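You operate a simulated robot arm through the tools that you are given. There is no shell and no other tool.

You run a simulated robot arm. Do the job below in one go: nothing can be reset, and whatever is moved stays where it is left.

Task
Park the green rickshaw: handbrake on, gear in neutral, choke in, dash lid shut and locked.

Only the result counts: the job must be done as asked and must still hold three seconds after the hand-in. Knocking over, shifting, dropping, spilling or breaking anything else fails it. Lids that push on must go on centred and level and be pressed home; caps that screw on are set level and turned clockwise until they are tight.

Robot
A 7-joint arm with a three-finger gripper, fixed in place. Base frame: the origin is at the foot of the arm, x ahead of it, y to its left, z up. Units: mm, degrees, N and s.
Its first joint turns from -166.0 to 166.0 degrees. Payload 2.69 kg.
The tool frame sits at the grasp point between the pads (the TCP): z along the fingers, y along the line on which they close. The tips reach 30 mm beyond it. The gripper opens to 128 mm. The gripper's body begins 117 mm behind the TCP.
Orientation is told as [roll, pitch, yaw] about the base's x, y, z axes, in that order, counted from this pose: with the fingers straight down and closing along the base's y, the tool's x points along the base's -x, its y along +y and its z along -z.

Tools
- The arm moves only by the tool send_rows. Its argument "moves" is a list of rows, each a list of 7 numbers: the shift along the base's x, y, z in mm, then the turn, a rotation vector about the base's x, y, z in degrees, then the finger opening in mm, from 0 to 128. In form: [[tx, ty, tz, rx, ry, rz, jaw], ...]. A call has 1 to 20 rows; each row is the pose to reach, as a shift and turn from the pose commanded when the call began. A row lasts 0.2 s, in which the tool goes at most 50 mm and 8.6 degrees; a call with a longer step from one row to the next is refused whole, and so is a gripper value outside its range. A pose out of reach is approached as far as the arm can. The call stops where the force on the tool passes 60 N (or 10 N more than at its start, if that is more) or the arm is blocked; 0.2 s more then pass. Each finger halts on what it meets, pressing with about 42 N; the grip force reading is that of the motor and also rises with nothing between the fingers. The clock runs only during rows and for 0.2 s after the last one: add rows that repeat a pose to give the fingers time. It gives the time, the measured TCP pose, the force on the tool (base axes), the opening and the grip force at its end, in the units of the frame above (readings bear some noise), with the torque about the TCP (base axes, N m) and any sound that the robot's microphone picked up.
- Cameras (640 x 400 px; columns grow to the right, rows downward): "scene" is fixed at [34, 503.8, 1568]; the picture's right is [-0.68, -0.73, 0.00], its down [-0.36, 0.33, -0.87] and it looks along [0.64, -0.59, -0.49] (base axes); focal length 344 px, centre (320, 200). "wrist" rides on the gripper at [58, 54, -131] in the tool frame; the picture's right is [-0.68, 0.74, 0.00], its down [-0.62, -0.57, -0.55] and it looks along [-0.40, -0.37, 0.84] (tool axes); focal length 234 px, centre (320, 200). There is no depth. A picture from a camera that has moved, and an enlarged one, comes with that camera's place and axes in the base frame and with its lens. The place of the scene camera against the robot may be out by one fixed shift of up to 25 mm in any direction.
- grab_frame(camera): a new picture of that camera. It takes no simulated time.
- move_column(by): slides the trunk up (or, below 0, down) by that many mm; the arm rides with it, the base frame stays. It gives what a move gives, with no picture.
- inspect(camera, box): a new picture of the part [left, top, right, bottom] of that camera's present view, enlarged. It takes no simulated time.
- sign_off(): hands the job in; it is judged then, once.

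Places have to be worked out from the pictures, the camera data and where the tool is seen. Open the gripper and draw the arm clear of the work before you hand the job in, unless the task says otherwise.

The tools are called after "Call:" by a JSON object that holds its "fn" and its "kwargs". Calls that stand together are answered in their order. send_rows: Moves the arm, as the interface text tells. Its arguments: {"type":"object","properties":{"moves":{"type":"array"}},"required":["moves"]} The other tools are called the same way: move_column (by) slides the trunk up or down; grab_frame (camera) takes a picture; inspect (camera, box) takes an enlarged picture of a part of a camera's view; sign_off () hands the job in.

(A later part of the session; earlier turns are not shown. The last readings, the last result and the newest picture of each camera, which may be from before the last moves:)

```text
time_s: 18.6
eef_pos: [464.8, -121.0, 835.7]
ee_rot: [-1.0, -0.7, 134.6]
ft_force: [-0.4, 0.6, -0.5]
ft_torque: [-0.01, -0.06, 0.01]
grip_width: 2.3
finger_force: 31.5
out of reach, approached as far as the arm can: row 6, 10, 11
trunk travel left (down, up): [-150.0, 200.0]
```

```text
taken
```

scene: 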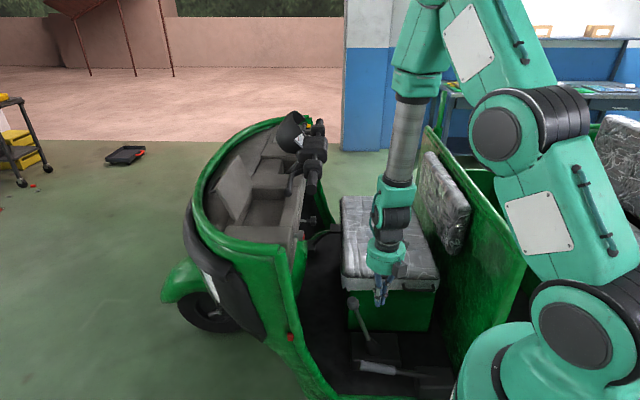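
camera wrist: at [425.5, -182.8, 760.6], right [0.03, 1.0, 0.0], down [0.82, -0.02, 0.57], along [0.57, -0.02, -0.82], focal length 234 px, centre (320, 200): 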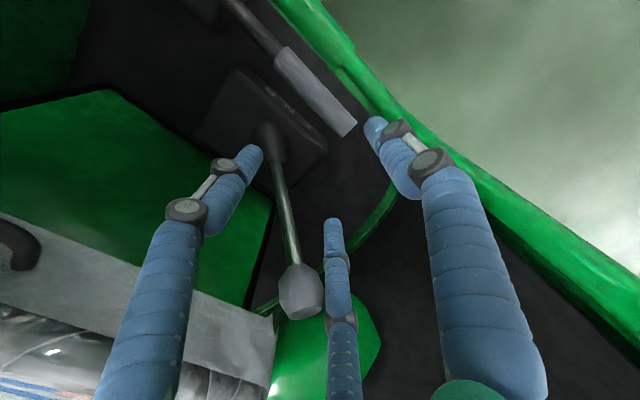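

The yaw is at 135°, with small lags reported. Now I'll tilt about -F in place, 45° first, to see whether the arm can manage it.

Call:
{"fn": "send_rows", "kwargs": {"moves": [[0, 0, 0, -5.3, -5.3, 0, 0], [0, 0, 0, -10.6, -10.6, 0, 0], [0, 0, 0, -15.9, -15.9, 0, 0], [0, 0, 0, -21.2, -21.2, 0, 0], [0, 0, 0, -26.5, -26.5, 0, 0], [0, 0, 0, -31.8, -31.8, 0, 0]]}}

Call:
{"fn": "grab_frame", "kwargs": {"camera": "scene"}}

Call:
{"fn": "grab_frame", "kwargs": {"camera": "wrist"}}

```text
time_s: 20.0
eef_pos: [467.3, -117.5, 837.2]
ee_rot: [-1.4, 44.3, 134.4]
ft_force: [0.6, -0.5, 0.1]
ft_torque: [0.02, -0.02, 0.0]
grip_width: 2.1
finger_force: 32.1
trunk travel left (down, up): [-150.0, 200.0]
```

```text
taken
```

scene: 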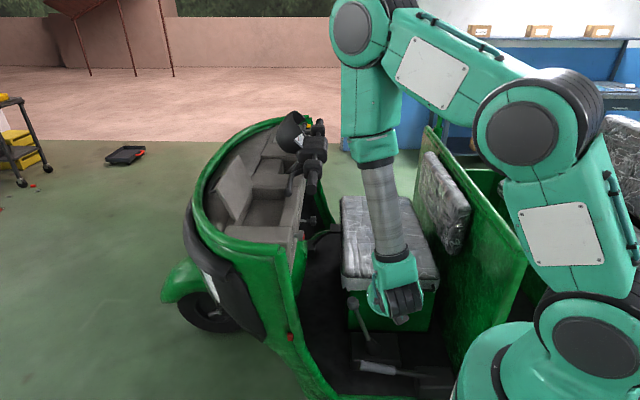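

```text
taken
camera wrist: at [392.2, -123.7, 972.2], right [-0.86, -0.18, -0.49], down [-0.19, 0.98, -0.03], along [0.48, 0.07, -0.87], focal length 234 px, centre (320, 200)
```

wrist: 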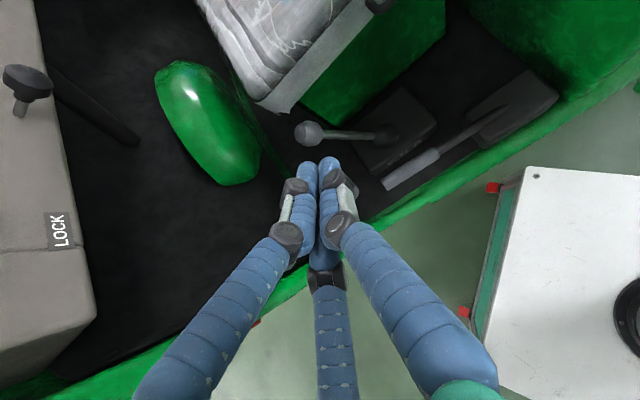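

That works: the arm comes down from above with the wrist bent. I'll continue the tilt to about 80°.

Call:
{"fn": "send_rows", "kwargs": {"moves": [[0, 0, 0, -5, -5, 0, 0], [0, 0, 0, -10, -10, 0, 0], [0, 0, 0, -15, -15, 0, 0], [0, 0, 0, -20, -20, 0, 0], [0, 0, 0, -25, -25, 0, 0]]}}

Call:
{"fn": "grab_frame", "kwargs": {"camera": "scene"}}

Call:
{"fn": "grab_frame", "kwargs": {"camera": "wrist"}}

```text
time_s: 21.2
eef_pos: [468.1, -117.6, 837.9]
ee_rot: [-4.1, 79.7, 132.0]
ft_force: [-0.5, 0.8, 0.7]
ft_torque: [0.02, 0.02, 0.02]
grip_width: 2.2
finger_force: 31.8
trunk travel left (down, up): [-150.0, 200.0]
```

```text
taken
```

scene: 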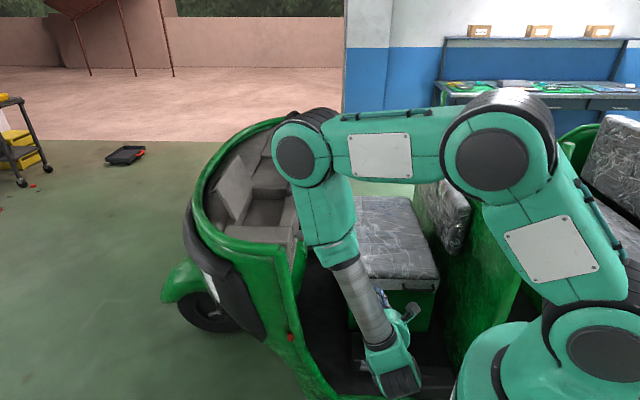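

```text
taken
camera wrist: at [343.9, -75.9, 919.2], right [-0.59, -0.44, -0.67], down [-0.07, 0.86, -0.5], along [0.8, -0.25, -0.54], focal length 234 px, centre (320, 200)
```

wrist: 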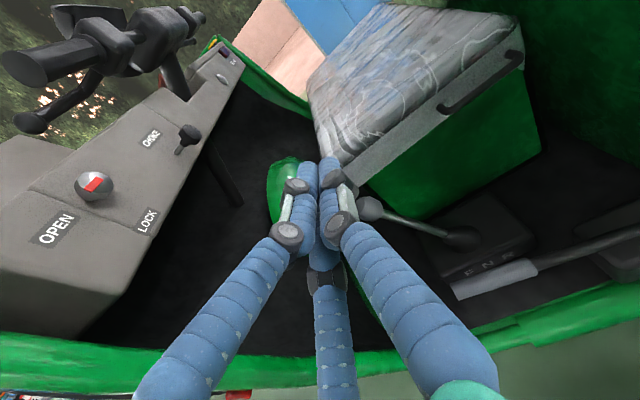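

The arm has plenty of room. The TCP is at f≈248, l≈-414. I'll lower the tool on the left side of the handbrake grip, first to z≈560, then check.

Call:
{"fn": "send_rows", "kwargs": {"moves": [[-4, 1, -40, 0, 0, 0, 0], [-8, 2, -80, 0, 0, 0, 0], [-12, 3, -120, 0, 0, 0, 0], [-16, 4, -160, 0, 0, 0, 0], [-20, 5, -200, 0, 0, 0, 0], [-22, 5, -240, 0, 0, 0, 0], [-22, 5, -278, 0, 0, 0, 0]]}}

Call:
{"fn": "grab_frame", "kwargs": {"camera": "scene"}}

Call:
{"fn": "grab_frame", "kwargs": {"camera": "wrist"}}

```text
time_s: 22.8
eef_pos: [446.0, -113.1, 560.0]
ee_rot: [-4.1, 79.6, 131.9]
ft_force: [0.2, -0.1, 0.3]
ft_torque: [0.02, 0.03, -0.03]
grip_width: 2.1
finger_force: 31.3
trunk travel left (down, up): [-150.0, 200.0]
```

```text
taken
```

scene: 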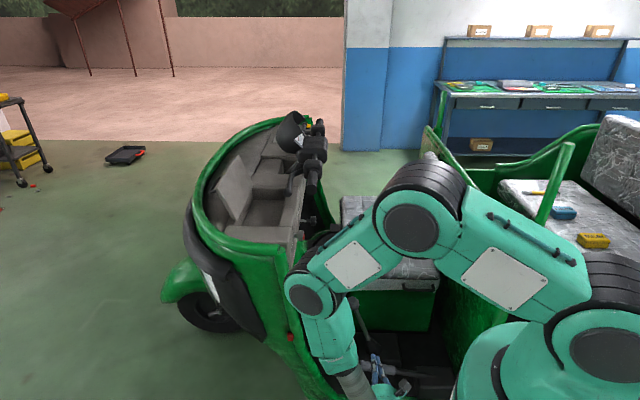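

```text
taken
camera wrist: at [322.7, -69.8, 642.2], right [-0.59, -0.44, -0.67], down [-0.07, 0.86, -0.5], along [0.8, -0.25, -0.54], focal length 234 px, centre (320, 200)
```

wrist: 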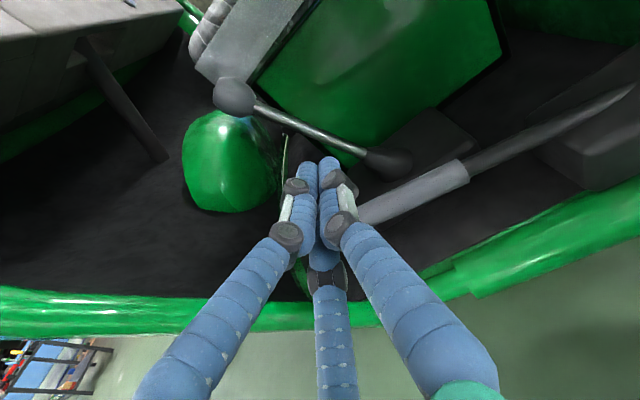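

The projected bar end (519, -148, 455) lands exactly where it is seen, so my position for the grip is right. I'll descend beside it to z≈402.

Call:
{"fn": "send_rows", "kwargs": {"moves": [[0, 0, -40, 0, 0, 0, 0], [0, 0, -80, 0, 0, 0, 0], [0, 0, -120, 0, 0, 0, 0], [0, 0, -158, 0, 0, 0, 0]]}}

Call:
{"fn": "grab_frame", "kwargs": {"camera": "wrist"}}

Call:
{"fn": "inspect", "kwargs": {"camera": "scene", "box": [280, 260, 480, 400]}}

```text
time_s: 23.8
eef_pos: [445.8, -111.3, 400.7]
ee_rot: [-3.8, 79.5, 132.3]
ft_force: [0.6, -0.2, 0.4]
ft_torque: [-0.01, -0.01, -0.02]
grip_width: 2.4
finger_force: 31.7
trunk travel left (down, up): [-150.0, 200.0]
```

```text
taken
camera wrist: at [321.7, -68.0, 483.6], right [-0.59, -0.44, -0.67], down [-0.07, 0.86, -0.5], along [0.8, -0.25, -0.54], focal length 234 px, centre (320, 200)
```

wrist: 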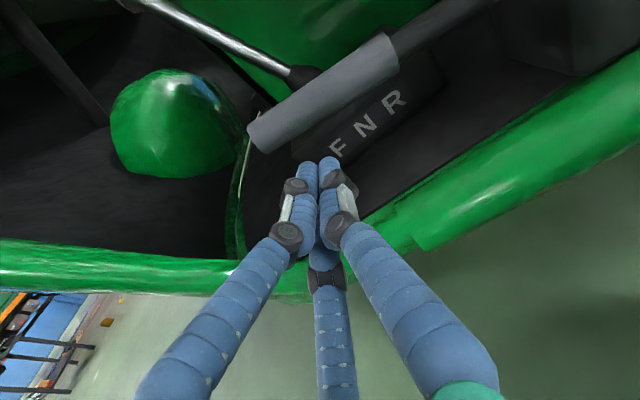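

```text
2.86 times, centred on (380, 330) of scene
camera zoom: at [34.0, 503.8, 1568.0], right [-0.68, -0.73, 0.0], down [-0.36, 0.33, -0.87], along [0.64, -0.59, -0.49], focal length 982 px, centre (149, -171)
```

zoom: 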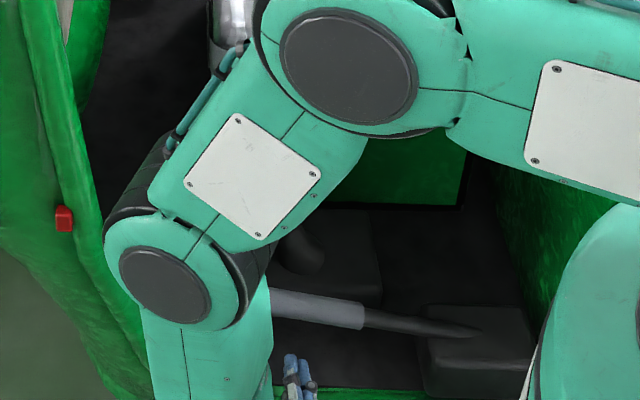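

The bar passes above the line of the fingers. I'll slide the closed fingers 78 mm to the right under the grip, watching the force.

Call:
{"fn": "send_rows", "kwargs": {"moves": [[14, -14, 0, 0, 0, 0, 0], [28, -28, 0, 0, 0, 0, 0], [42, -42, 0, 0, 0, 0, 0], [55, -55, 0, 0, 0, 0, 0]]}}

Call:
{"fn": "grab_frame", "kwargs": {"camera": "wrist"}}

```text
time_s: 24.5
eef_pos: [475.5, -145.7, 399.5]
ee_rot: [-2.1, 79.5, 134.3]
ft_force: [0.1, 0.6, -0.5]
ft_torque: [-0.03, -0.02, 0.0]
grip_width: 2.1
finger_force: 31.3
trunk travel left (down, up): [-150.0, 200.0]
stopped in row 3: the force on the tool passed its limit at 125 N (the readings are from after the stop); the commanded pose is now the measured one
```

```text
taken
camera wrist: at [352.2, -103.9, 483.6], right [-0.59, -0.45, -0.67], down [-0.08, 0.86, -0.5], along [0.8, -0.24, -0.55], focal length 234 px, centre (320, 200)
```

wrist: 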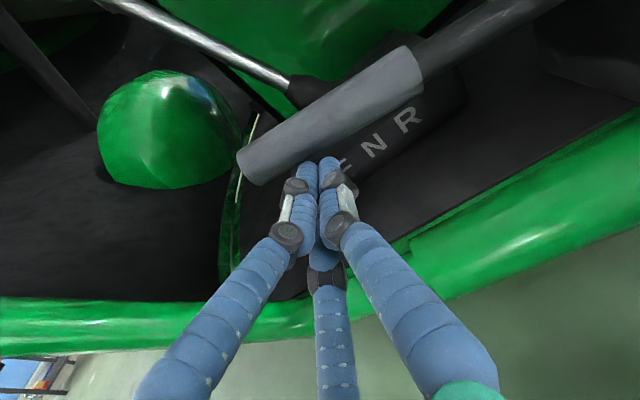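

The tips struck the bar's side: with this view the bar's front end recomputes to z≈433, lower than I assumed (bottom near 413). I'll back off, drop 22 mm, and slide in again more slowly.

Call:
{"fn": "send_rows", "kwargs": {"moves": [[-10, 10, 0, 0, 0, 0, 0], [-18, 18, -8, 0, 0, 0, 0], [-18, 18, -16, 0, 0, 0, 0], [-18, 18, -23, 0, 0, 0, 0]]}}

Call:
{"fn": "inspect", "kwargs": {"camera": "wrist", "box": [220, 30, 440, 210]}}

```text
time_s: 25.5
eef_pos: [457.1, -128.1, 379.5]
ee_rot: [-2.2, 79.4, 134.3]
ft_force: [0.0, 0.7, -0.3]
ft_torque: [-0.02, 0.02, 0.01]
grip_width: 2.0
finger_force: 31.2
trunk travel left (down, up): [-150.0, 200.0]
```

```text
2.22 times, centred on (330, 120) of wrist
camera zoom: at [333.6, -86.8, 461.9], right [-0.59, -0.45, -0.67], down [-0.08, 0.86, -0.5], along [0.8, -0.24, -0.55], focal length 520 px, centre (298, 378)
```

zoom: 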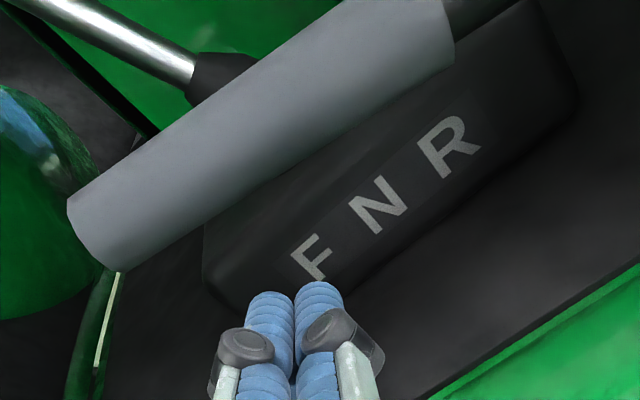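

The bar now sits visibly above the fingertips' path. I'll slide in slowly, 8 mm per row, for 56 mm.

Call:
{"fn": "send_rows", "kwargs": {"moves": [[5.7, -5.7, 0, 0, 0, 0, 0], [11.3, -11.3, 0, 0, 0, 0, 0], [17, -17, 0, 0, 0, 0, 0], [22.6, -22.6, 0, 0, 0, 0, 0], [28.3, -28.3, 0, 0, 0, 0, 0], [34, -34, 0, 0, 0, 0, 0], [39.6, -39.6, 0, 0, 0, 0, 0]]}}

Call:
{"fn": "grab_frame", "kwargs": {"camera": "wrist"}}

```text
time_s: 27.1
eef_pos: [496.6, -167.2, 377.8]
ee_rot: [-2.2, 79.4, 134.5]
ft_force: [0.2, 0.2, -0.1]
ft_torque: [0.02, -0.02, -0.01]
grip_width: 2.1
finger_force: 31.9
trunk travel left (down, up): [-150.0, 200.0]
```

```text
taken
camera wrist: at [374.2, -125.8, 460.5], right [-0.59, -0.45, -0.67], down [-0.08, 0.86, -0.5], along [0.8, -0.24, -0.55], focal length 234 px, centre (320, 200)
```

wrist: 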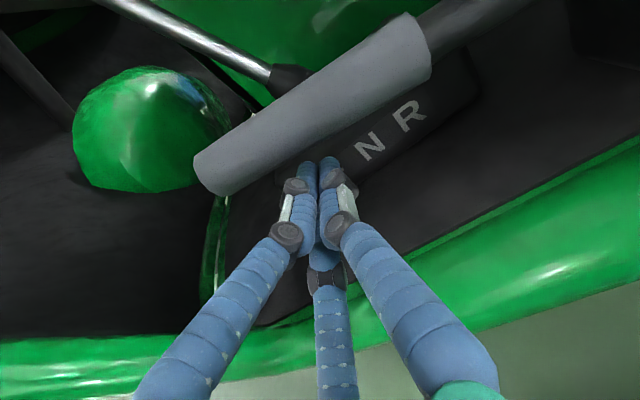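

No contact, so the fingers are under the grip (about 9 mm of clearance). I'll start lifting slowly along the lever's arc, watching force and sound.

Call:
{"fn": "send_rows", "kwargs": {"moves": [[0, 0, 5, 0, 0, 0, 0], [0, 0, 10, 0, 0, 0, 0], [0, 0, 15, 0, 0, 0, 0], [-0.5, -0.5, 20, 0, 0, 0, 0], [-1, -1, 25, 0, 0, 0, 0], [-1.5, -1.5, 30, 0, 0, 0, 0]]}}

Call:
{"fn": "grab_frame", "kwargs": {"camera": "wrist"}}

```text
time_s: 28.5
eef_pos: [495.0, -169.5, 408.0]
ee_rot: [-2.1, 79.5, 134.5]
ft_force: [2.1, 0.3, -3.8]
ft_torque: [0.01, 0.1, 0.01]
grip_width: 2.1
finger_force: 31.4
trunk travel left (down, up): [-150.0, 200.0]
```

```text
taken
camera wrist: at [371.8, -127.5, 490.5], right [-0.59, -0.45, -0.67], down [-0.08, 0.86, -0.5], along [0.8, -0.24, -0.55], focal length 234 px, centre (320, 200)
```

wrist: 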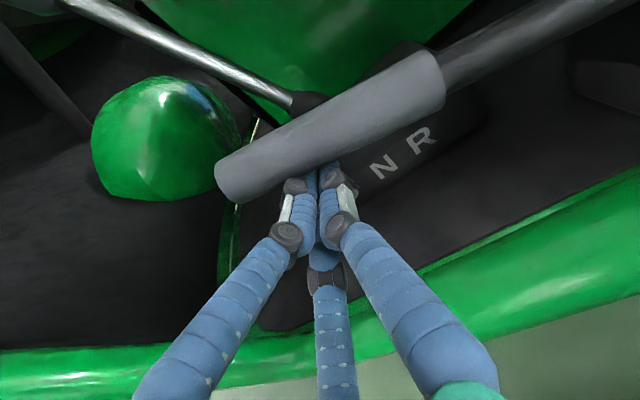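

The lever rests on the fingers with only about 4 N of load (forces are environment on tool). I'll keep lifting along the arc.

Call:
{"fn": "send_rows", "kwargs": {"moves": [[-1, -1, 10, 0, 0, 0, 0], [-2.5, -2.5, 20, 0, 0, 0, 0], [-4.2, -4.2, 30, 0, 0, 0, 0], [-6.4, -6.4, 42, 0, 0, 0, 0], [-9.5, -9.5, 55, 0, 0, 0, 0], [-12.7, -12.7, 66, 0, 0, 0, 0], [-16.3, -16.3, 77, 0, 0, 0, 0]]}}

Call:
{"fn": "grab_frame", "kwargs": {"camera": "wrist"}}

Call:
{"fn": "grab_frame", "kwargs": {"camera": "scene"}}

```text
time_s: 30.1
eef_pos: [477.3, -186.7, 485.6]
ee_rot: [-2.0, 79.4, 134.6]
ft_force: [0.4, 0.4, -2.4]
ft_torque: [0.02, 0.0, -0.02]
grip_width: 1.9
finger_force: 32.1
trunk travel left (down, up): [-150.0, 200.0]
```

```text
taken
camera wrist: at [354.6, -144.4, 568.2], right [-0.59, -0.45, -0.67], down [-0.08, 0.86, -0.5], along [0.8, -0.24, -0.55], focal length 234 px, centre (320, 200)
```

wrist: 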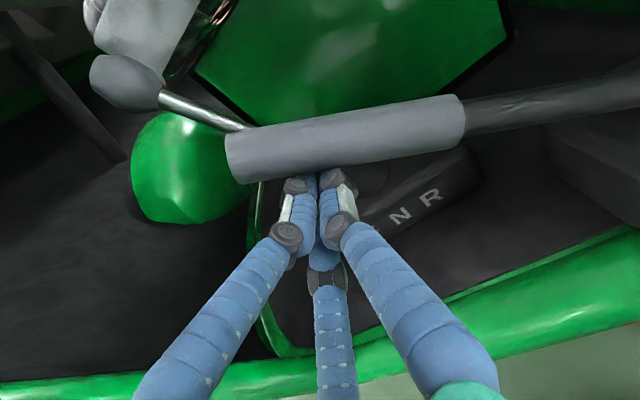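

```text
taken
```

scene: 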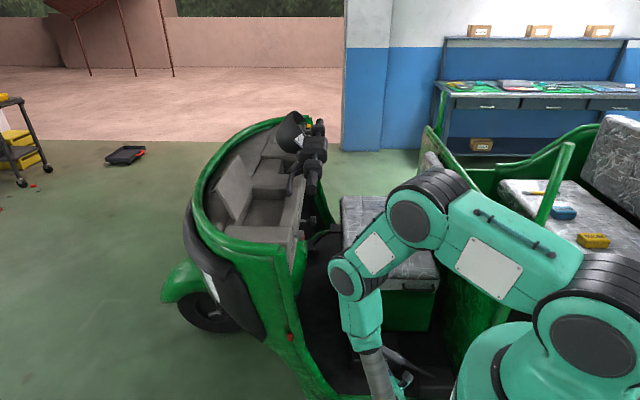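

The lever is at about 36° and rising freely. I'll continue in small steps until a stop or a click shows up.

Call:
{"fn": "send_rows", "kwargs": {"moves": [[-3, -3, 9, 0, 0, 0, 0], [-7, -7, 18, 0, 0, 0, 0], [-12, -12, 32, 0, 0, 0, 0], [-16, -16, 40, 0, 0, 0, 0], [-21, -21, 48.7, 0, 0, 0, 0]]}}

Call:
{"fn": "grab_frame", "kwargs": {"camera": "wrist"}}

```text
time_s: 31.3
eef_pos: [458.6, -207.1, 533.7]
ee_rot: [-2.1, 79.4, 134.4]
ft_force: [0.3, 0.8, -0.9]
ft_torque: [-0.01, 0.02, -0.05]
grip_width: 2.2
finger_force: 31.2
trunk travel left (down, up): [-150.0, 200.0]
```

```text
taken
camera wrist: at [335.0, -164.5, 617.6], right [-0.59, -0.45, -0.67], down [-0.08, 0.86, -0.5], along [0.8, -0.24, -0.55], focal length 234 px, centre (320, 200)
```

wrist: 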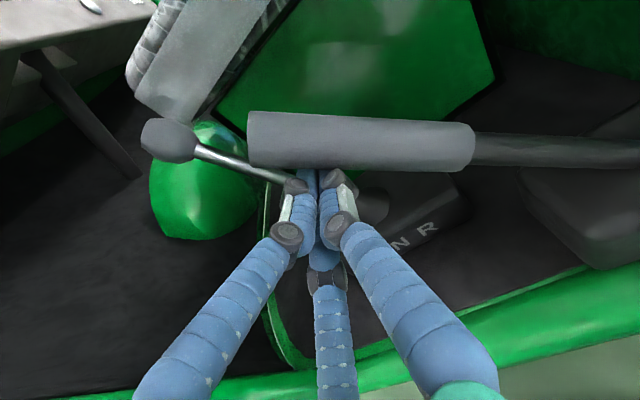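

The lever is at roughly 50° and still moves lightly. I'll keep going gently to find its upper stop.

Call:
{"fn": "send_rows", "kwargs": {"moves": [[-4, -4, 6, 0, 0, 0, 0], [-8, -8, 12, 0, 0, 0, 0], [-12.5, -12.5, 18.5, 0, 0, 0, 0], [-17, -17, 24, 0, 0, 0, 0], [-21, -21, 29, 0, 0, 0, 0]]}}

Call:
{"fn": "grab_frame", "kwargs": {"camera": "wrist"}}

Call:
{"fn": "grab_frame", "kwargs": {"camera": "scene"}}

```text
time_s: 32.5
eef_pos: [438.5, -226.9, 562.2]
ee_rot: [-2.9, 79.3, 134.0]
ft_force: [20.2, 30.4, -32.1]
ft_torque: [0.5, -0.03, 0.01]
grip_width: 2.0
finger_force: 31.9
trunk travel left (down, up): [-150.0, 200.0]
```

```text
taken
camera wrist: at [315.2, -185.9, 644.2], right [-0.59, -0.45, -0.67], down [-0.09, 0.86, -0.5], along [0.8, -0.24, -0.55], focal length 234 px, centre (320, 200)
```

wrist: 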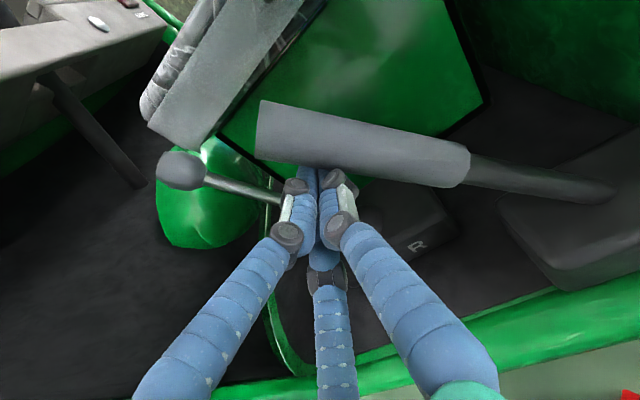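

```text
taken
```

scene: 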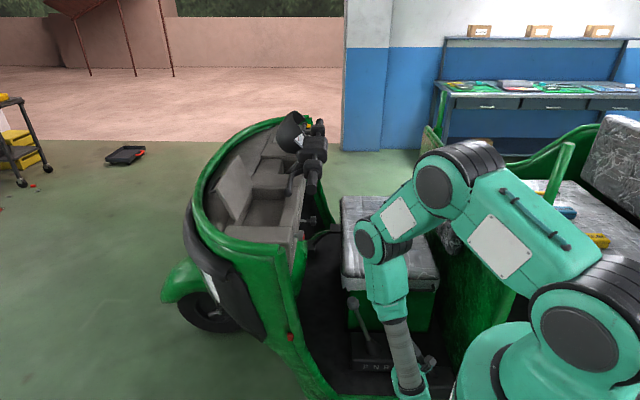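

A firm 48 N now opposes along the lever's normal, so the lever is at its upper stop: handbrake fully on. I'll back away a little and see whether it stays.

Call:
{"fn": "send_rows", "kwargs": {"moves": [[4, 4, -8, 0, 0, 0, 0], [8, 8, -16, 0, 0, 0, 0], [14, 14, -26, 0, 0, 0, 0], [20, 20, -36, 0, 0, 0, 0], [20, 20, -36, 0, 0, 0, 0]]}}

Call:
{"fn": "grab_frame", "kwargs": {"camera": "wrist"}}

```text
time_s: 33.7
eef_pos: [456.9, -206.6, 524.8]
ee_rot: [-2.2, 79.4, 134.2]
ft_force: [-0.2, -0.1, -0.1]
ft_torque: [-0.01, 0.01, 0.0]
grip_width: 2.0
finger_force: 30.9
trunk travel left (down, up): [-150.0, 200.0]
```

```text
taken
camera wrist: at [333.8, -164.9, 608.5], right [-0.59, -0.45, -0.67], down [-0.08, 0.86, -0.5], along [0.8, -0.24, -0.55], focal length 234 px, centre (320, 200)
```

wrist: 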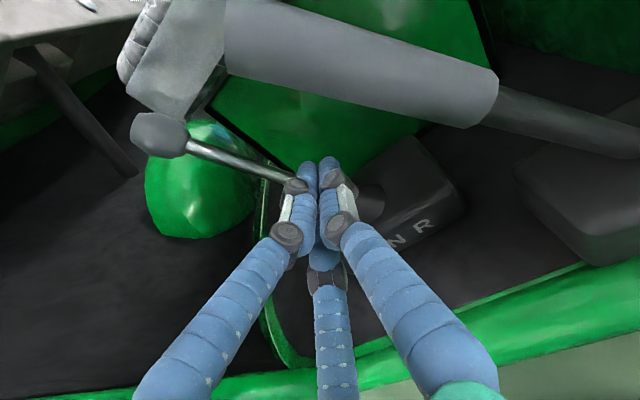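

The handbrake stays up by itself. Next is the gear: its knob is at about f≈298, l≈-588, z≈621. I'll move the horizontal finger bar forward, to in front of the lever, staying left of it, and check elbow clearance.

Call:
{"fn": "send_rows", "kwargs": {"moves": [[15, 25, 10, 0, 0, 0, 0], [38, 48, 20, 0, 0, 0, 0], [64, 74, 30, 0, 0, 0, 0], [90, 100, 40, 0, 0, 0, 0], [112, 122, 45, 0, 0, 0, 0], [122, 132, 45, 0, 0, 0, 0]]}}

Call:
{"fn": "grab_frame", "kwargs": {"camera": "scene"}}

Call:
{"fn": "grab_frame", "kwargs": {"camera": "wrist"}}

```text
time_s: 35.1
eef_pos: [578.1, -75.4, 570.7]
ee_rot: [-2.3, 79.4, 134.3]
ft_force: [-0.4, -0.2, -0.8]
ft_torque: [-0.02, -0.01, 0.01]
grip_width: 2.2
finger_force: 32.2
trunk travel left (down, up): [-150.0, 200.0]
```

```text
taken
```

scene: 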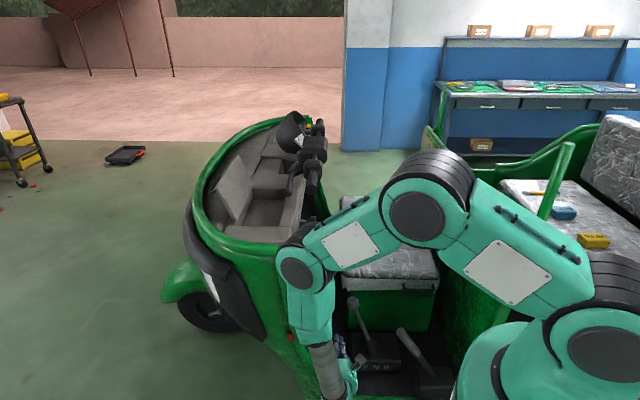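

```text
taken
camera wrist: at [455.5, -33.8, 653.4], right [-0.59, -0.45, -0.67], down [-0.08, 0.86, -0.5], along [0.8, -0.24, -0.55], focal length 234 px, centre (320, 200)
```

wrist: 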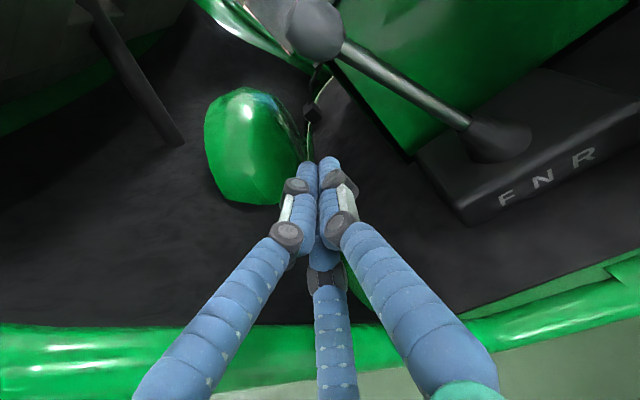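

The elbow stays well left of the dash. I'll slide the finger bar 110 mm to the right so that it crosses in front of the gear stem.

Call:
{"fn": "send_rows", "kwargs": {"moves": [[15, -15, 0, 0, 0, 0, 0], [30, -30, 0, 0, 0, 0, 0], [45, -45, 0, 0, 0, 0, 0], [60, -60, 0, 0, 0, 0, 0], [70, -70, 0, 0, 0, 0, 0], [78, -78, 0, 0, 0, 0, 0]]}}

Call:
{"fn": "grab_frame", "kwargs": {"camera": "wrist"}}

Call:
{"fn": "inspect", "kwargs": {"camera": "scene", "box": [260, 200, 460, 400]}}

```text
time_s: 36.5
eef_pos: [656.4, -154.1, 572.7]
ee_rot: [-2.0, 79.4, 134.6]
ft_force: [0.0, 0.3, -0.2]
ft_torque: [0.01, 0.02, 0.01]
grip_width: 2.3
finger_force: 31.6
trunk travel left (down, up): [-150.0, 200.0]
```

```text
taken
camera wrist: at [533.2, -111.7, 656.0], right [-0.59, -0.45, -0.67], down [-0.08, 0.86, -0.5], along [0.8, -0.24, -0.55], focal length 234 px, centre (320, 200)
```

wrist: 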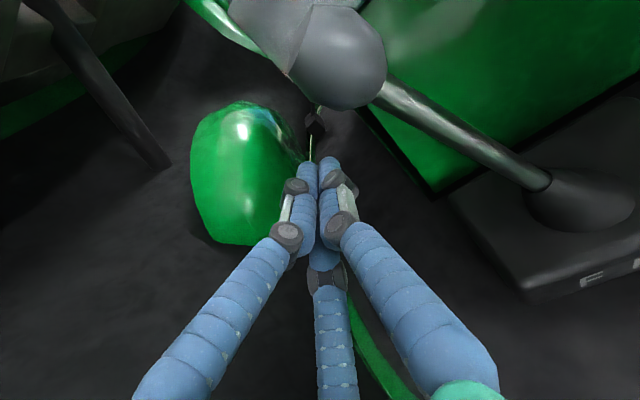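

```text
2.00 times, centred on (360, 300) of scene
camera zoom: at [34.0, 503.8, 1568.0], right [-0.68, -0.73, 0.0], down [-0.36, 0.33, -0.87], along [0.64, -0.59, -0.49], focal length 687 px, centre (240, 0)
```

zoom: 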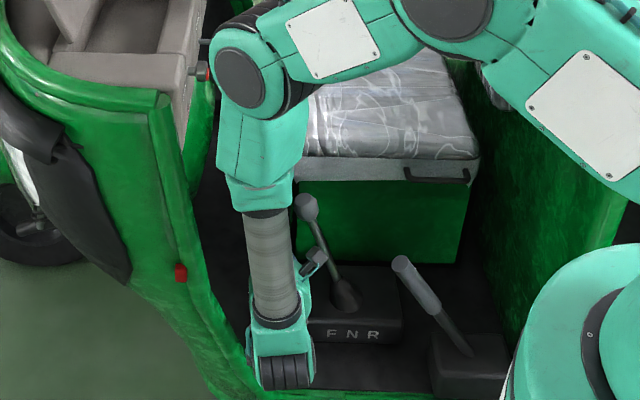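

The raised handbrake would foul the hand if I dragged the gear back in this horizontal pose, so I'll first swing the tool back to vertical here, in front of the lever, raising it so that the hand stays above the brake tip.

Call:
{"fn": "send_rows", "kwargs": {"moves": [[0, 0, 6, 5.6, 5.6, 0, 0], [0, 0, 12, 11.2, 11.2, 0, 0], [0, 0, 18, 16.8, 16.8, 0, 0], [0, 0, 24, 22.4, 22.4, 0, 0], [0, 0, 30, 28, 28, 0, 0], [0, 0, 36, 33.6, 33.6, 0, 0], [0, 0, 42, 39.2, 39.2, 0, 0], [0, 0, 48, 44.8, 44.8, 0, 0]]}}

Call:
{"fn": "grab_frame", "kwargs": {"camera": "scene"}}

Call:
{"fn": "grab_frame", "kwargs": {"camera": "wrist"}}

```text
time_s: 38.3
eef_pos: [655.4, -152.8, 619.1]
ee_rot: [-1.6, 15.9, 135.0]
ft_force: [-0.5, -0.5, 0.7]
ft_torque: [-0.03, -0.05, -0.02]
grip_width: 2.2
finger_force: 31.6
trunk travel left (down, up): [-150.0, 200.0]
```

```text
taken
```

scene: 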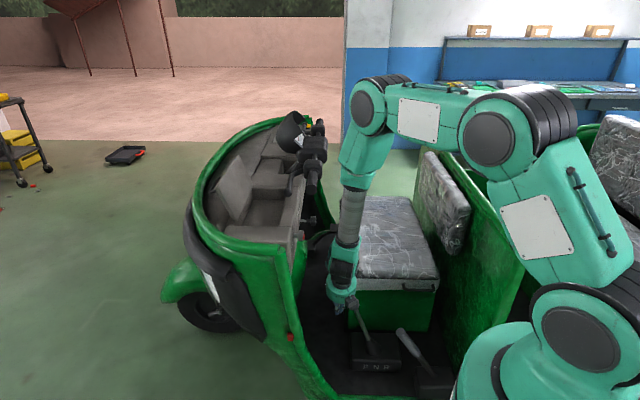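

```text
taken
camera wrist: at [628.7, -208.6, 760.7], right [-0.98, -0.06, -0.2], down [-0.14, 0.92, 0.37], along [0.16, 0.39, -0.9], focal length 234 px, centre (320, 200)
```

wrist: 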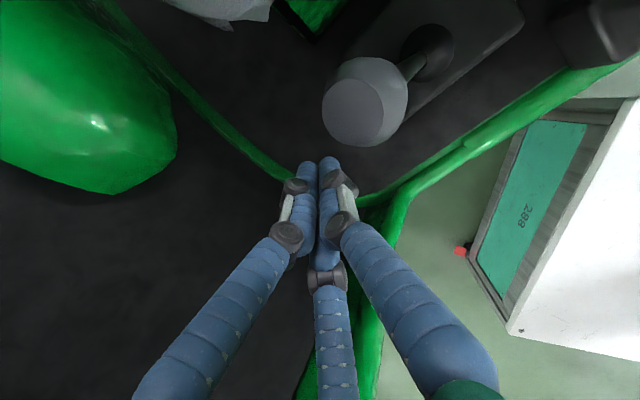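

The tool is near-vertical in front of the knob (tool f≈355, knob front ≈314). I'll push rearward slowly, checking partway.

Call:
{"fn": "send_rows", "kwargs": {"moves": [[-2, -10, 0, 0, 0, 0, 0], [-8, -16, 1, 0, 0, 0, 0], [-14, -22, 2, 0, 0, 0, 0], [-20, -28, 3, 0, 0, 0, 0], [-26, -34, 4, 0, 0, 0, 0], [-32, -40, 5, 0, 0, 0, 0], [-38, -46, 6, 0, 0, 0, 0]]}}

Call:
{"fn": "grab_frame", "kwargs": {"camera": "wrist"}}

Call:
{"fn": "inspect", "kwargs": {"camera": "scene", "box": [300, 240, 460, 400]}}

```text
time_s: 39.9
eef_pos: [618.4, -197.9, 625.1]
ee_rot: [-1.6, 16.0, 134.9]
ft_force: [-1.5, 2.8, 1.1]
ft_torque: [-0.09, 0.01, -0.06]
grip_width: 2.2
finger_force: 30.9
trunk travel left (down, up): [-150.0, 200.0]
```

```text
taken
camera wrist: at [592.2, -252.8, 768.4], right [-0.98, -0.06, -0.21], down [-0.14, 0.92, 0.37], along [0.17, 0.39, -0.91], focal length 234 px, centre (320, 200)
```

wrist: 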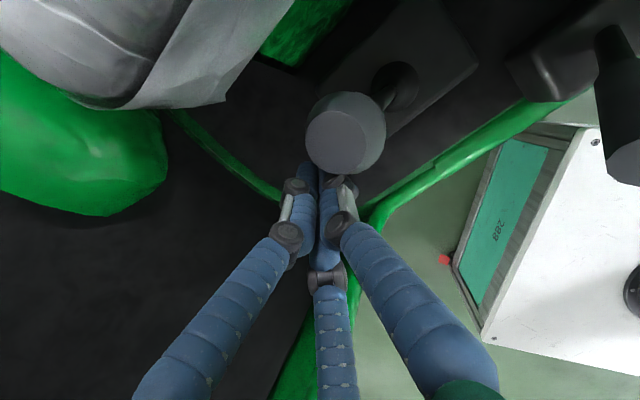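

```text
2.50 times, centred on (380, 320) of scene
camera zoom: at [34.0, 503.8, 1568.0], right [-0.68, -0.73, 0.0], down [-0.36, 0.33, -0.87], along [0.64, -0.59, -0.49], focal length 859 px, centre (170, -100)
```

zoom: 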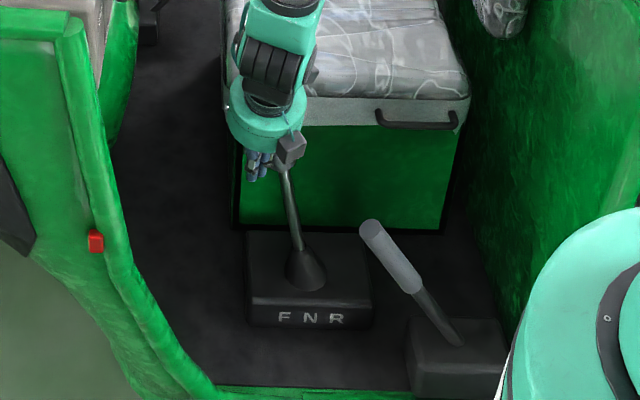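

The lever follows with only about 3 N. An upright lever should project to knob pixel (320, 149) in this same scene crop, so I'll push about 48 mm more and compare.

Call:
{"fn": "send_rows", "kwargs": {"moves": [[-5.7, -5.7, 1, 0, 0, 0, 0], [-11.3, -11.3, 2, 0, 0, 0, 0], [-17, -17, 3, 0, 0, 0, 0], [-22.6, -22.6, 4, 0, 0, 0, 0], [-28.3, -28.3, 5, 0, 0, 0, 0], [-34, -34, 6, 0, 0, 0, 0]]}}

Call:
{"fn": "grab_frame", "kwargs": {"camera": "wrist"}}

Call:
{"fn": "inspect", "kwargs": {"camera": "scene", "box": [300, 240, 460, 400]}}

```text
time_s: 41.3
eef_pos: [584.1, -232.8, 631.3]
ee_rot: [-1.6, 16.1, 134.9]
ft_force: [-0.6, -0.6, -0.4]
ft_torque: [0.01, 0.03, 0.01]
grip_width: 2.0
finger_force: 31.7
trunk travel left (down, up): [-150.0, 200.0]
```

```text
taken
camera wrist: at [558.4, -288.4, 773.6], right [-0.98, -0.06, -0.21], down [-0.14, 0.92, 0.37], along [0.17, 0.39, -0.91], focal length 234 px, centre (320, 200)
```

wrist: 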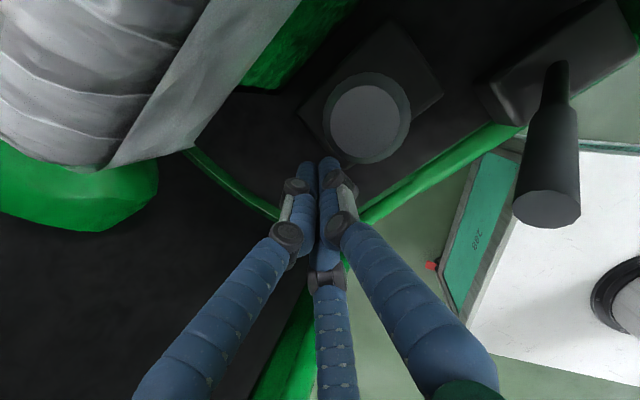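

```text
2.50 times, centred on (380, 320) of scene
camera zoom: at [34.0, 503.8, 1568.0], right [-0.68, -0.73, 0.0], down [-0.36, 0.33, -0.87], along [0.64, -0.59, -0.49], focal length 859 px, centre (170, -100)
```

zoom: 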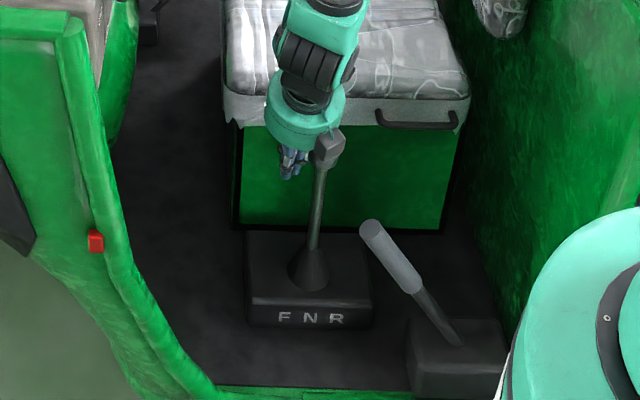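

The lever has snapped away from the fingers into an upright position (knob now at f≈199, right above N), with zero contact force. I'll draw the tool away forward and up, then verify the gear and brake.

Call:
{"fn": "send_rows", "kwargs": {"moves": [[14, 16, 0, 0, 0, 0, 0], [28, 32, 10, 0, 0, 0, 0], [30, 36, 55, 0, 0, 0, 0], [25, 40, 100, 0, 0, 0, 0], [20, 45, 145, 0, 0, 0, 0], [10, 50, 190, 0, 0, 0, 0], [0, 55, 235, 0, 0, 0, 0]]}}

Call:
{"fn": "grab_frame", "kwargs": {"camera": "wrist"}}

Call:
{"fn": "inspect", "kwargs": {"camera": "scene", "box": [300, 240, 460, 400]}}

```text
time_s: 42.9
eef_pos: [586.0, -181.2, 866.9]
ee_rot: [-1.5, 16.0, 134.9]
ft_force: [0.1, -0.1, -0.3]
ft_torque: [-0.01, 0.0, 0.03]
grip_width: 2.2
finger_force: 31.4
trunk travel left (down, up): [-150.0, 200.0]
```

```text
taken
camera wrist: at [559.8, -236.0, 1008.8], right [-0.98, -0.06, -0.21], down [-0.14, 0.92, 0.37], along [0.16, 0.39, -0.91], focal length 234 px, centre (320, 200)
```

wrist: 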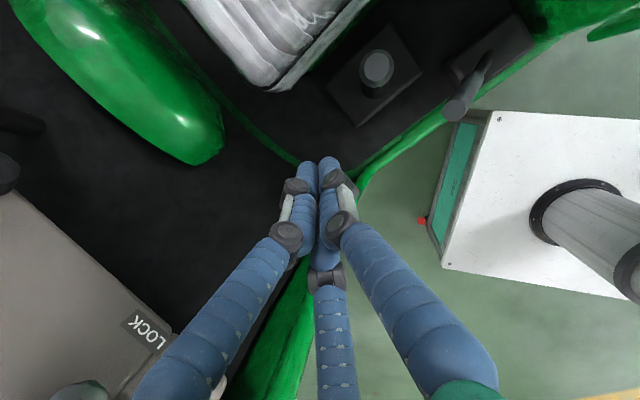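

```text
2.50 times, centred on (380, 320) of scene
camera zoom: at [34.0, 503.8, 1568.0], right [-0.68, -0.73, 0.0], down [-0.36, 0.33, -0.87], along [0.64, -0.59, -0.49], focal length 859 px, centre (170, -100)
```

zoom: 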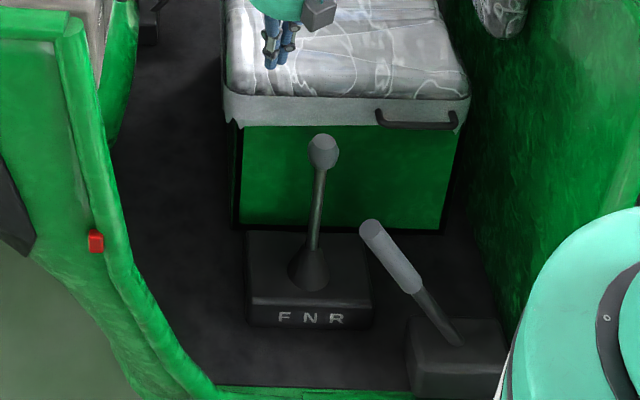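

The knob sits exactly where an upright lever projects, and the handbrake stands up. Next are the dash tasks: I'll straighten the tool, rise, and yaw back to about -15°, so that the later 90° lock turn stays within the range already tested.

Call:
{"fn": "send_rows", "kwargs": {"moves": [[-5, -10, 40, 5.6, 5.6, 0, 0], [-10, -20, 80, 11.2, 11.2, 0, 0], [-15, -30, 120, 11.2, 11.2, 0, 0], [-20, -40, 160, 11.2, 11.2, 0, 0], [-20, -40, 200, 11.2, 11.2, 0, 0]]}}

Call:
{"fn": "send_rows", "kwargs": {"moves": [[0, 0, 0, 0, 0, -8.3, 0], [0, 0, 0, 0, 0, -16.6, 0], [0, 0, 0, 0, 0, -24.9, 0], [0, 0, 0, 0, 0, -33.2, 0], [0, 0, 0, 0, 0, -41.5, 0], [0, 0, 0, 0, 0, -49.8, 0], [0, 0, 0, 0, 0, -58.1, 0], [0, 0, 0, 0, 0, -66.4, 0], [0, 0, 0, 0, 0, -74.7, 0], [0, 0, 0, 0, 0, -83, 0], [0, 0, 0, 0, 0, -91.3, 0], [0, 0, 0, 0, 0, -99.6, 0], [0, 0, 0, 0, 0, -107.9, 0], [0, 0, 0, 0, 0, -116.2, 0], [0, 0, 0, 0, 0, -124.5, 0], [0, 0, 0, 0, 0, -132.8, 0], [0, 0, 0, 0, 0, -141.1, 0], [0, 0, 0, 0, 0, -149.4, 0]]}}

Call:
{"fn": "grab_frame", "kwargs": {"camera": "wrist"}}

Call:
{"fn": "grab_frame", "kwargs": {"camera": "scene"}}

```text
time_s: 44.1
eef_pos: [568.9, -214.8, 1064.8]
ee_rot: [-1.5, 0.1, 134.9]
ft_force: [0.3, 0.2, -0.9]
ft_torque: [0.01, 0.05, -0.03]
grip_width: 1.9
finger_force: 31.6
out of reach, approached as far as the arm can: row 1
trunk travel left (down, up): [-150.0, 200.0]
```

```text
time_s: 47.9
eef_pos: [564.3, -218.6, 1067.0]
ee_rot: [-1.5, 0.2, -14.7]
ft_force: [-0.2, -1.0, 0.4]
ft_torque: [-0.03, 0.01, 0.02]
grip_width: 2.1
finger_force: 30.5
trunk travel left (down, up): [-150.0, 200.0]
```

```text
taken
camera wrist: at [522.6, -148.2, 1198.4], right [0.84, 0.54, -0.02], down [0.46, -0.69, 0.56], along [0.29, -0.48, -0.83], focal length 234 px, centre (320, 200)
```

wrist: 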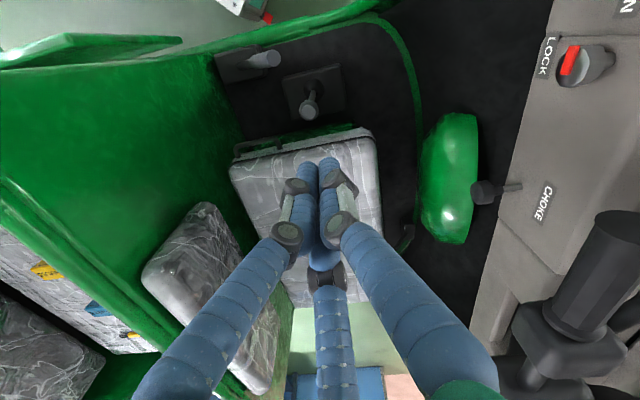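

```text
taken
```

scene: 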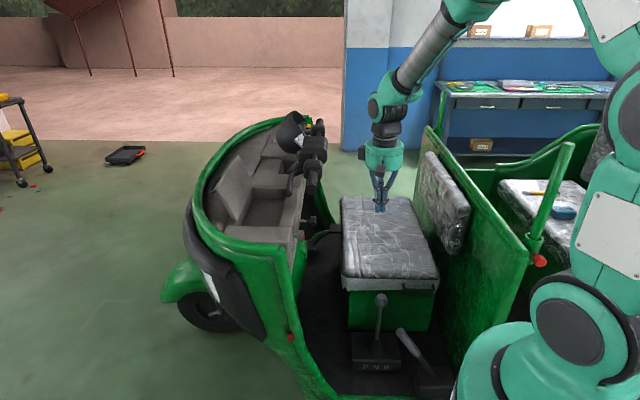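

Both dash knobs now triangulate consistently: choke at (813, -176, 905), lock at (716, -43, 960). I'll tilt the tool about the lateral axis to point forward while moving toward the driver's side of the dash.

Call:
{"fn": "send_rows", "kwargs": {"moves": [[10, 2, -5, 5.6, -5.6, 0, 0], [20, 4, -10, 11.2, -11.2, 0, 0], [30, 6, -15, 16.8, -16.8, 0, 0], [40, 8, -20, 22.4, -22.4, 0, 0], [50, 10, -25, 28, -28, 0, 0], [60, 12, -30, 33.6, -33.6, 0, 0]]}}

Call:
{"fn": "grab_frame", "kwargs": {"camera": "scene"}}

Call:
{"fn": "grab_frame", "kwargs": {"camera": "wrist"}}

```text
time_s: 49.3
eef_pos: [625.0, -207.2, 1036.5]
ee_rot: [41.8, -21.9, -23.1]
ft_force: [-0.1, -0.2, 0.3]
ft_torque: [-0.03, 0.02, 0.0]
grip_width: 2.0
finger_force: 31.8
trunk travel left (down, up): [-150.0, 200.0]
```

```text
taken
```

scene: 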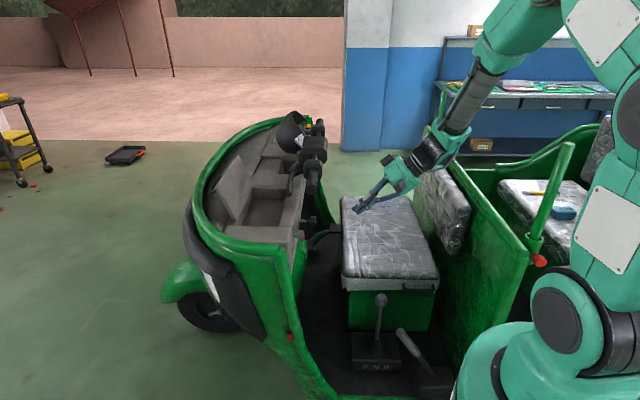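

```text
taken
camera wrist: at [510.6, -209.4, 1139.8], right [0.63, 0.33, 0.71], down [0.2, -0.94, 0.26], along [0.75, -0.02, -0.66], focal length 234 px, centre (320, 200)
```

wrist: 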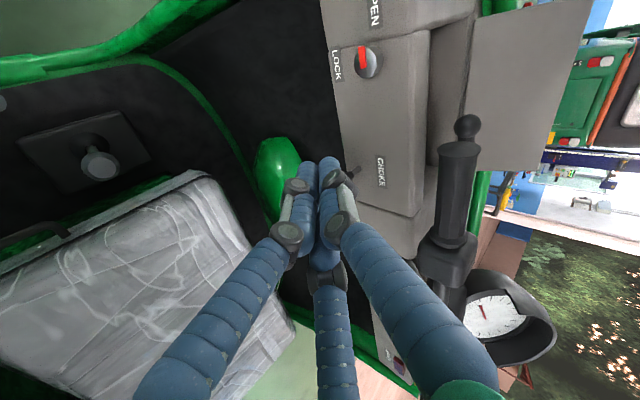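

Good. I'll complete the tilt to horizontal while moving to a standoff about 40 mm behind the choke knob (f≈370, l≈-699, z≈905).

Call:
{"fn": "send_rows", "kwargs": {"moves": [[22, -4, -22, 5, -5, 0, 0], [44, -8, -44, 10, -10, 0, 0], [66, -13, -66, 15, -15, 0, 0], [88, -17, -88, 20, -20, 0, 0], [110, -21, -110, 25, -25, 0, 0], [128, -25, -131, 30, -30, 0, 0]]}}

Call:
{"fn": "grab_frame", "kwargs": {"camera": "scene"}}

Call:
{"fn": "grab_frame", "kwargs": {"camera": "wrist"}}

```text
time_s: 50.7
eef_pos: [752.7, -231.3, 906.7]
ee_rot: [88.4, -30.5, -44.7]
ft_force: [0.3, 0.2, -0.3]
ft_torque: [-0.04, 0.08, -0.01]
grip_width: 2.1
finger_force: 31.7
trunk travel left (down, up): [-150.0, 200.0]
```

```text
taken
```

scene: 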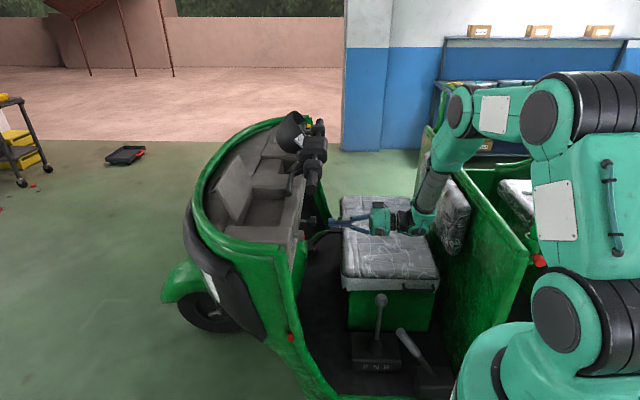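

```text
taken
camera wrist: at [605.2, -266.8, 928.4], right [0.16, -0.13, 0.98], down [0.18, -0.97, -0.16], along [0.97, 0.2, -0.13], focal length 234 px, centre (320, 200)
```

wrist: 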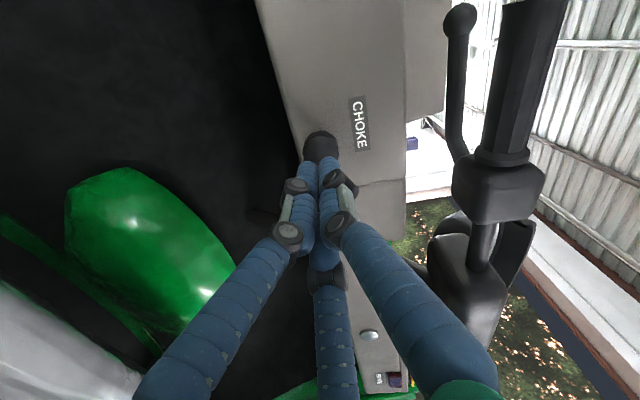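

The tool points along +F. A point on the tool axis at the knob's distance projects to (320, 148), and the choke knob is seen at about (320, 145), so it is aligned. I'll verify with a zoom.

Call:
{"fn": "inspect", "kwargs": {"camera": "wrist", "box": [260, 80, 400, 200]}}

Call:
{"fn": "inspect", "kwargs": {"camera": "scene", "box": [280, 190, 400, 260]}}

```text
3.33 times, centred on (330, 140) of wrist
camera zoom: at [605.2, -266.8, 928.4], right [0.16, -0.13, 0.98], down [0.18, -0.97, -0.16], along [0.97, 0.2, -0.13], focal length 781 px, centre (287, 400)
```

zoom: 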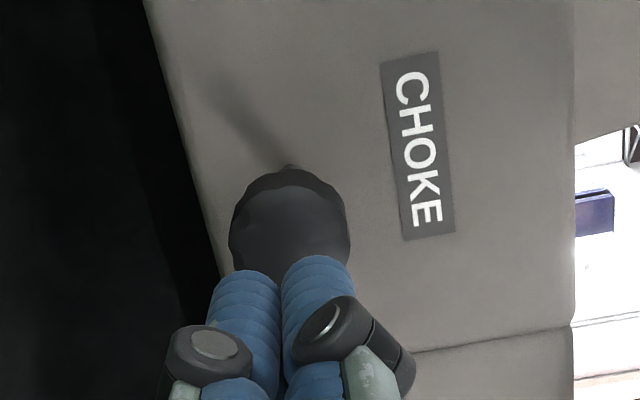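

```text
5.33 times, centred on (340, 225) of scene
camera zoom: at [34.0, 503.8, 1568.0], right [-0.68, -0.73, 0.0], down [-0.36, 0.33, -0.87], along [0.64, -0.59, -0.49], focal length 1832 px, centre (213, 67)
```

zoom: 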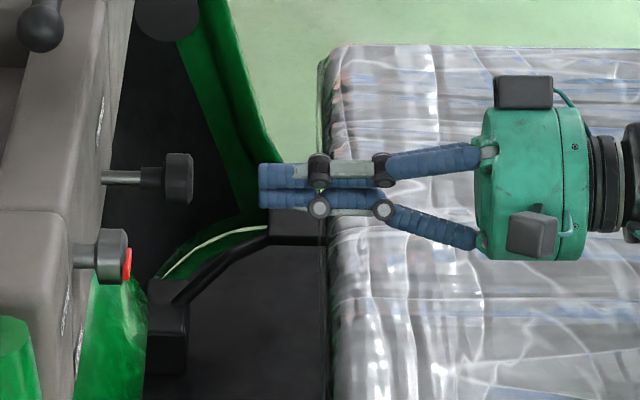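

The scene zoom shows about 44 mm between the tips and the knob face, well aligned. I'll advance, then push slowly until the choke bottoms out.

Call:
{"fn": "send_rows", "kwargs": {"moves": [[9, 9, 1, 0, 0, 0, 0], [18, 18, 2, 0, 0, 0, 0], [25, 25, 2, 0, 0, 0, 0], [29, 29, 2, 0, 0, 0, 0], [33, 33, 2, 0, 0, 0, 0], [36, 36, 2, 0, 0, 0, 0], [39, 39, 2, 0, 0, 0, 0], [42, 42, 2, 0, 0, 0, 0]]}}

Call:
{"fn": "inspect", "kwargs": {"camera": "scene", "box": [280, 190, 400, 260]}}

```text
time_s: 52.5
eef_pos: [796.0, -189.2, 906.8]
ee_rot: [88.3, -30.5, -44.7]
ft_force: [-0.6, 0.0, -0.2]
ft_torque: [0.02, 0.01, 0.0]
grip_width: 2.2
finger_force: 31.6
trunk travel left (down, up): [-150.0, 200.0]
```

```text
5.33 times, centred on (340, 225) of scene
camera zoom: at [34.0, 503.8, 1568.0], right [-0.68, -0.73, 0.0], down [-0.36, 0.33, -0.87], along [0.64, -0.59, -0.49], focal length 1832 px, centre (213, 67)
```

zoom: 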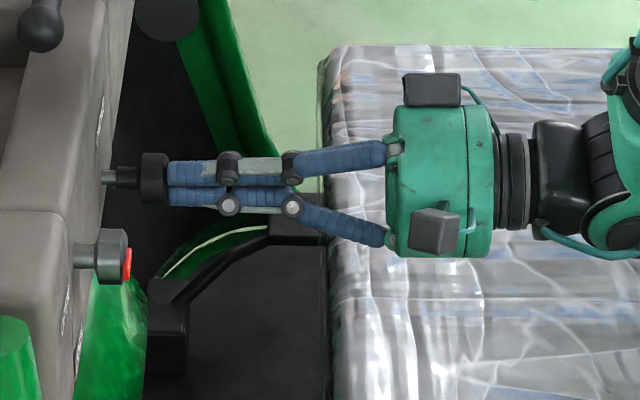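

The knob moved with it; about 11 mm of thin stem is left. I'll push on in small steps until it seats.

Call:
{"fn": "send_rows", "kwargs": {"moves": [[2, 2, 0, 0, 0, 0, 0], [4, 4, 0, 0, 0, 0, 0], [6, 6, 0, 0, 0, 0, 0], [8, 8, 0, 0, 0, 0, 0], [10, 10, 0, 0, 0, 0, 0]]}}

Call:
{"fn": "inspect", "kwargs": {"camera": "scene", "box": [280, 190, 400, 260]}}

```text
time_s: 53.7
eef_pos: [803.3, -180.7, 907.4]
ee_rot: [88.3, -30.5, -44.8]
ft_force: [-31.9, -23.0, -2.2]
ft_torque: [-0.11, -0.56, 0.17]
grip_width: 6.2
finger_force: 31.3
trunk travel left (down, up): [-150.0, 200.0]
```

```text
5.33 times, centred on (340, 225) of scene
camera zoom: at [34.0, 503.8, 1568.0], right [-0.68, -0.73, 0.0], down [-0.36, 0.33, -0.87], along [0.64, -0.59, -0.49], focal length 1832 px, centre (213, 67)
```

zoom: 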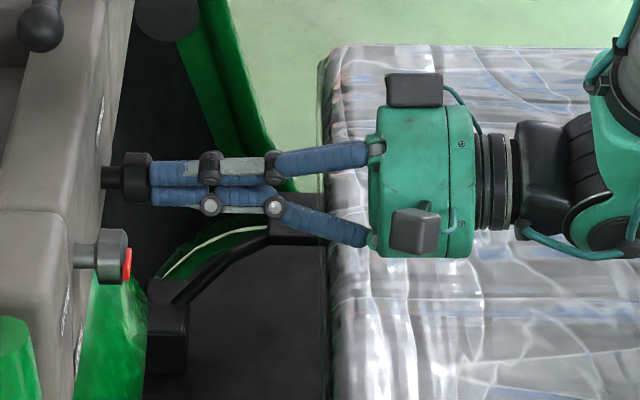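

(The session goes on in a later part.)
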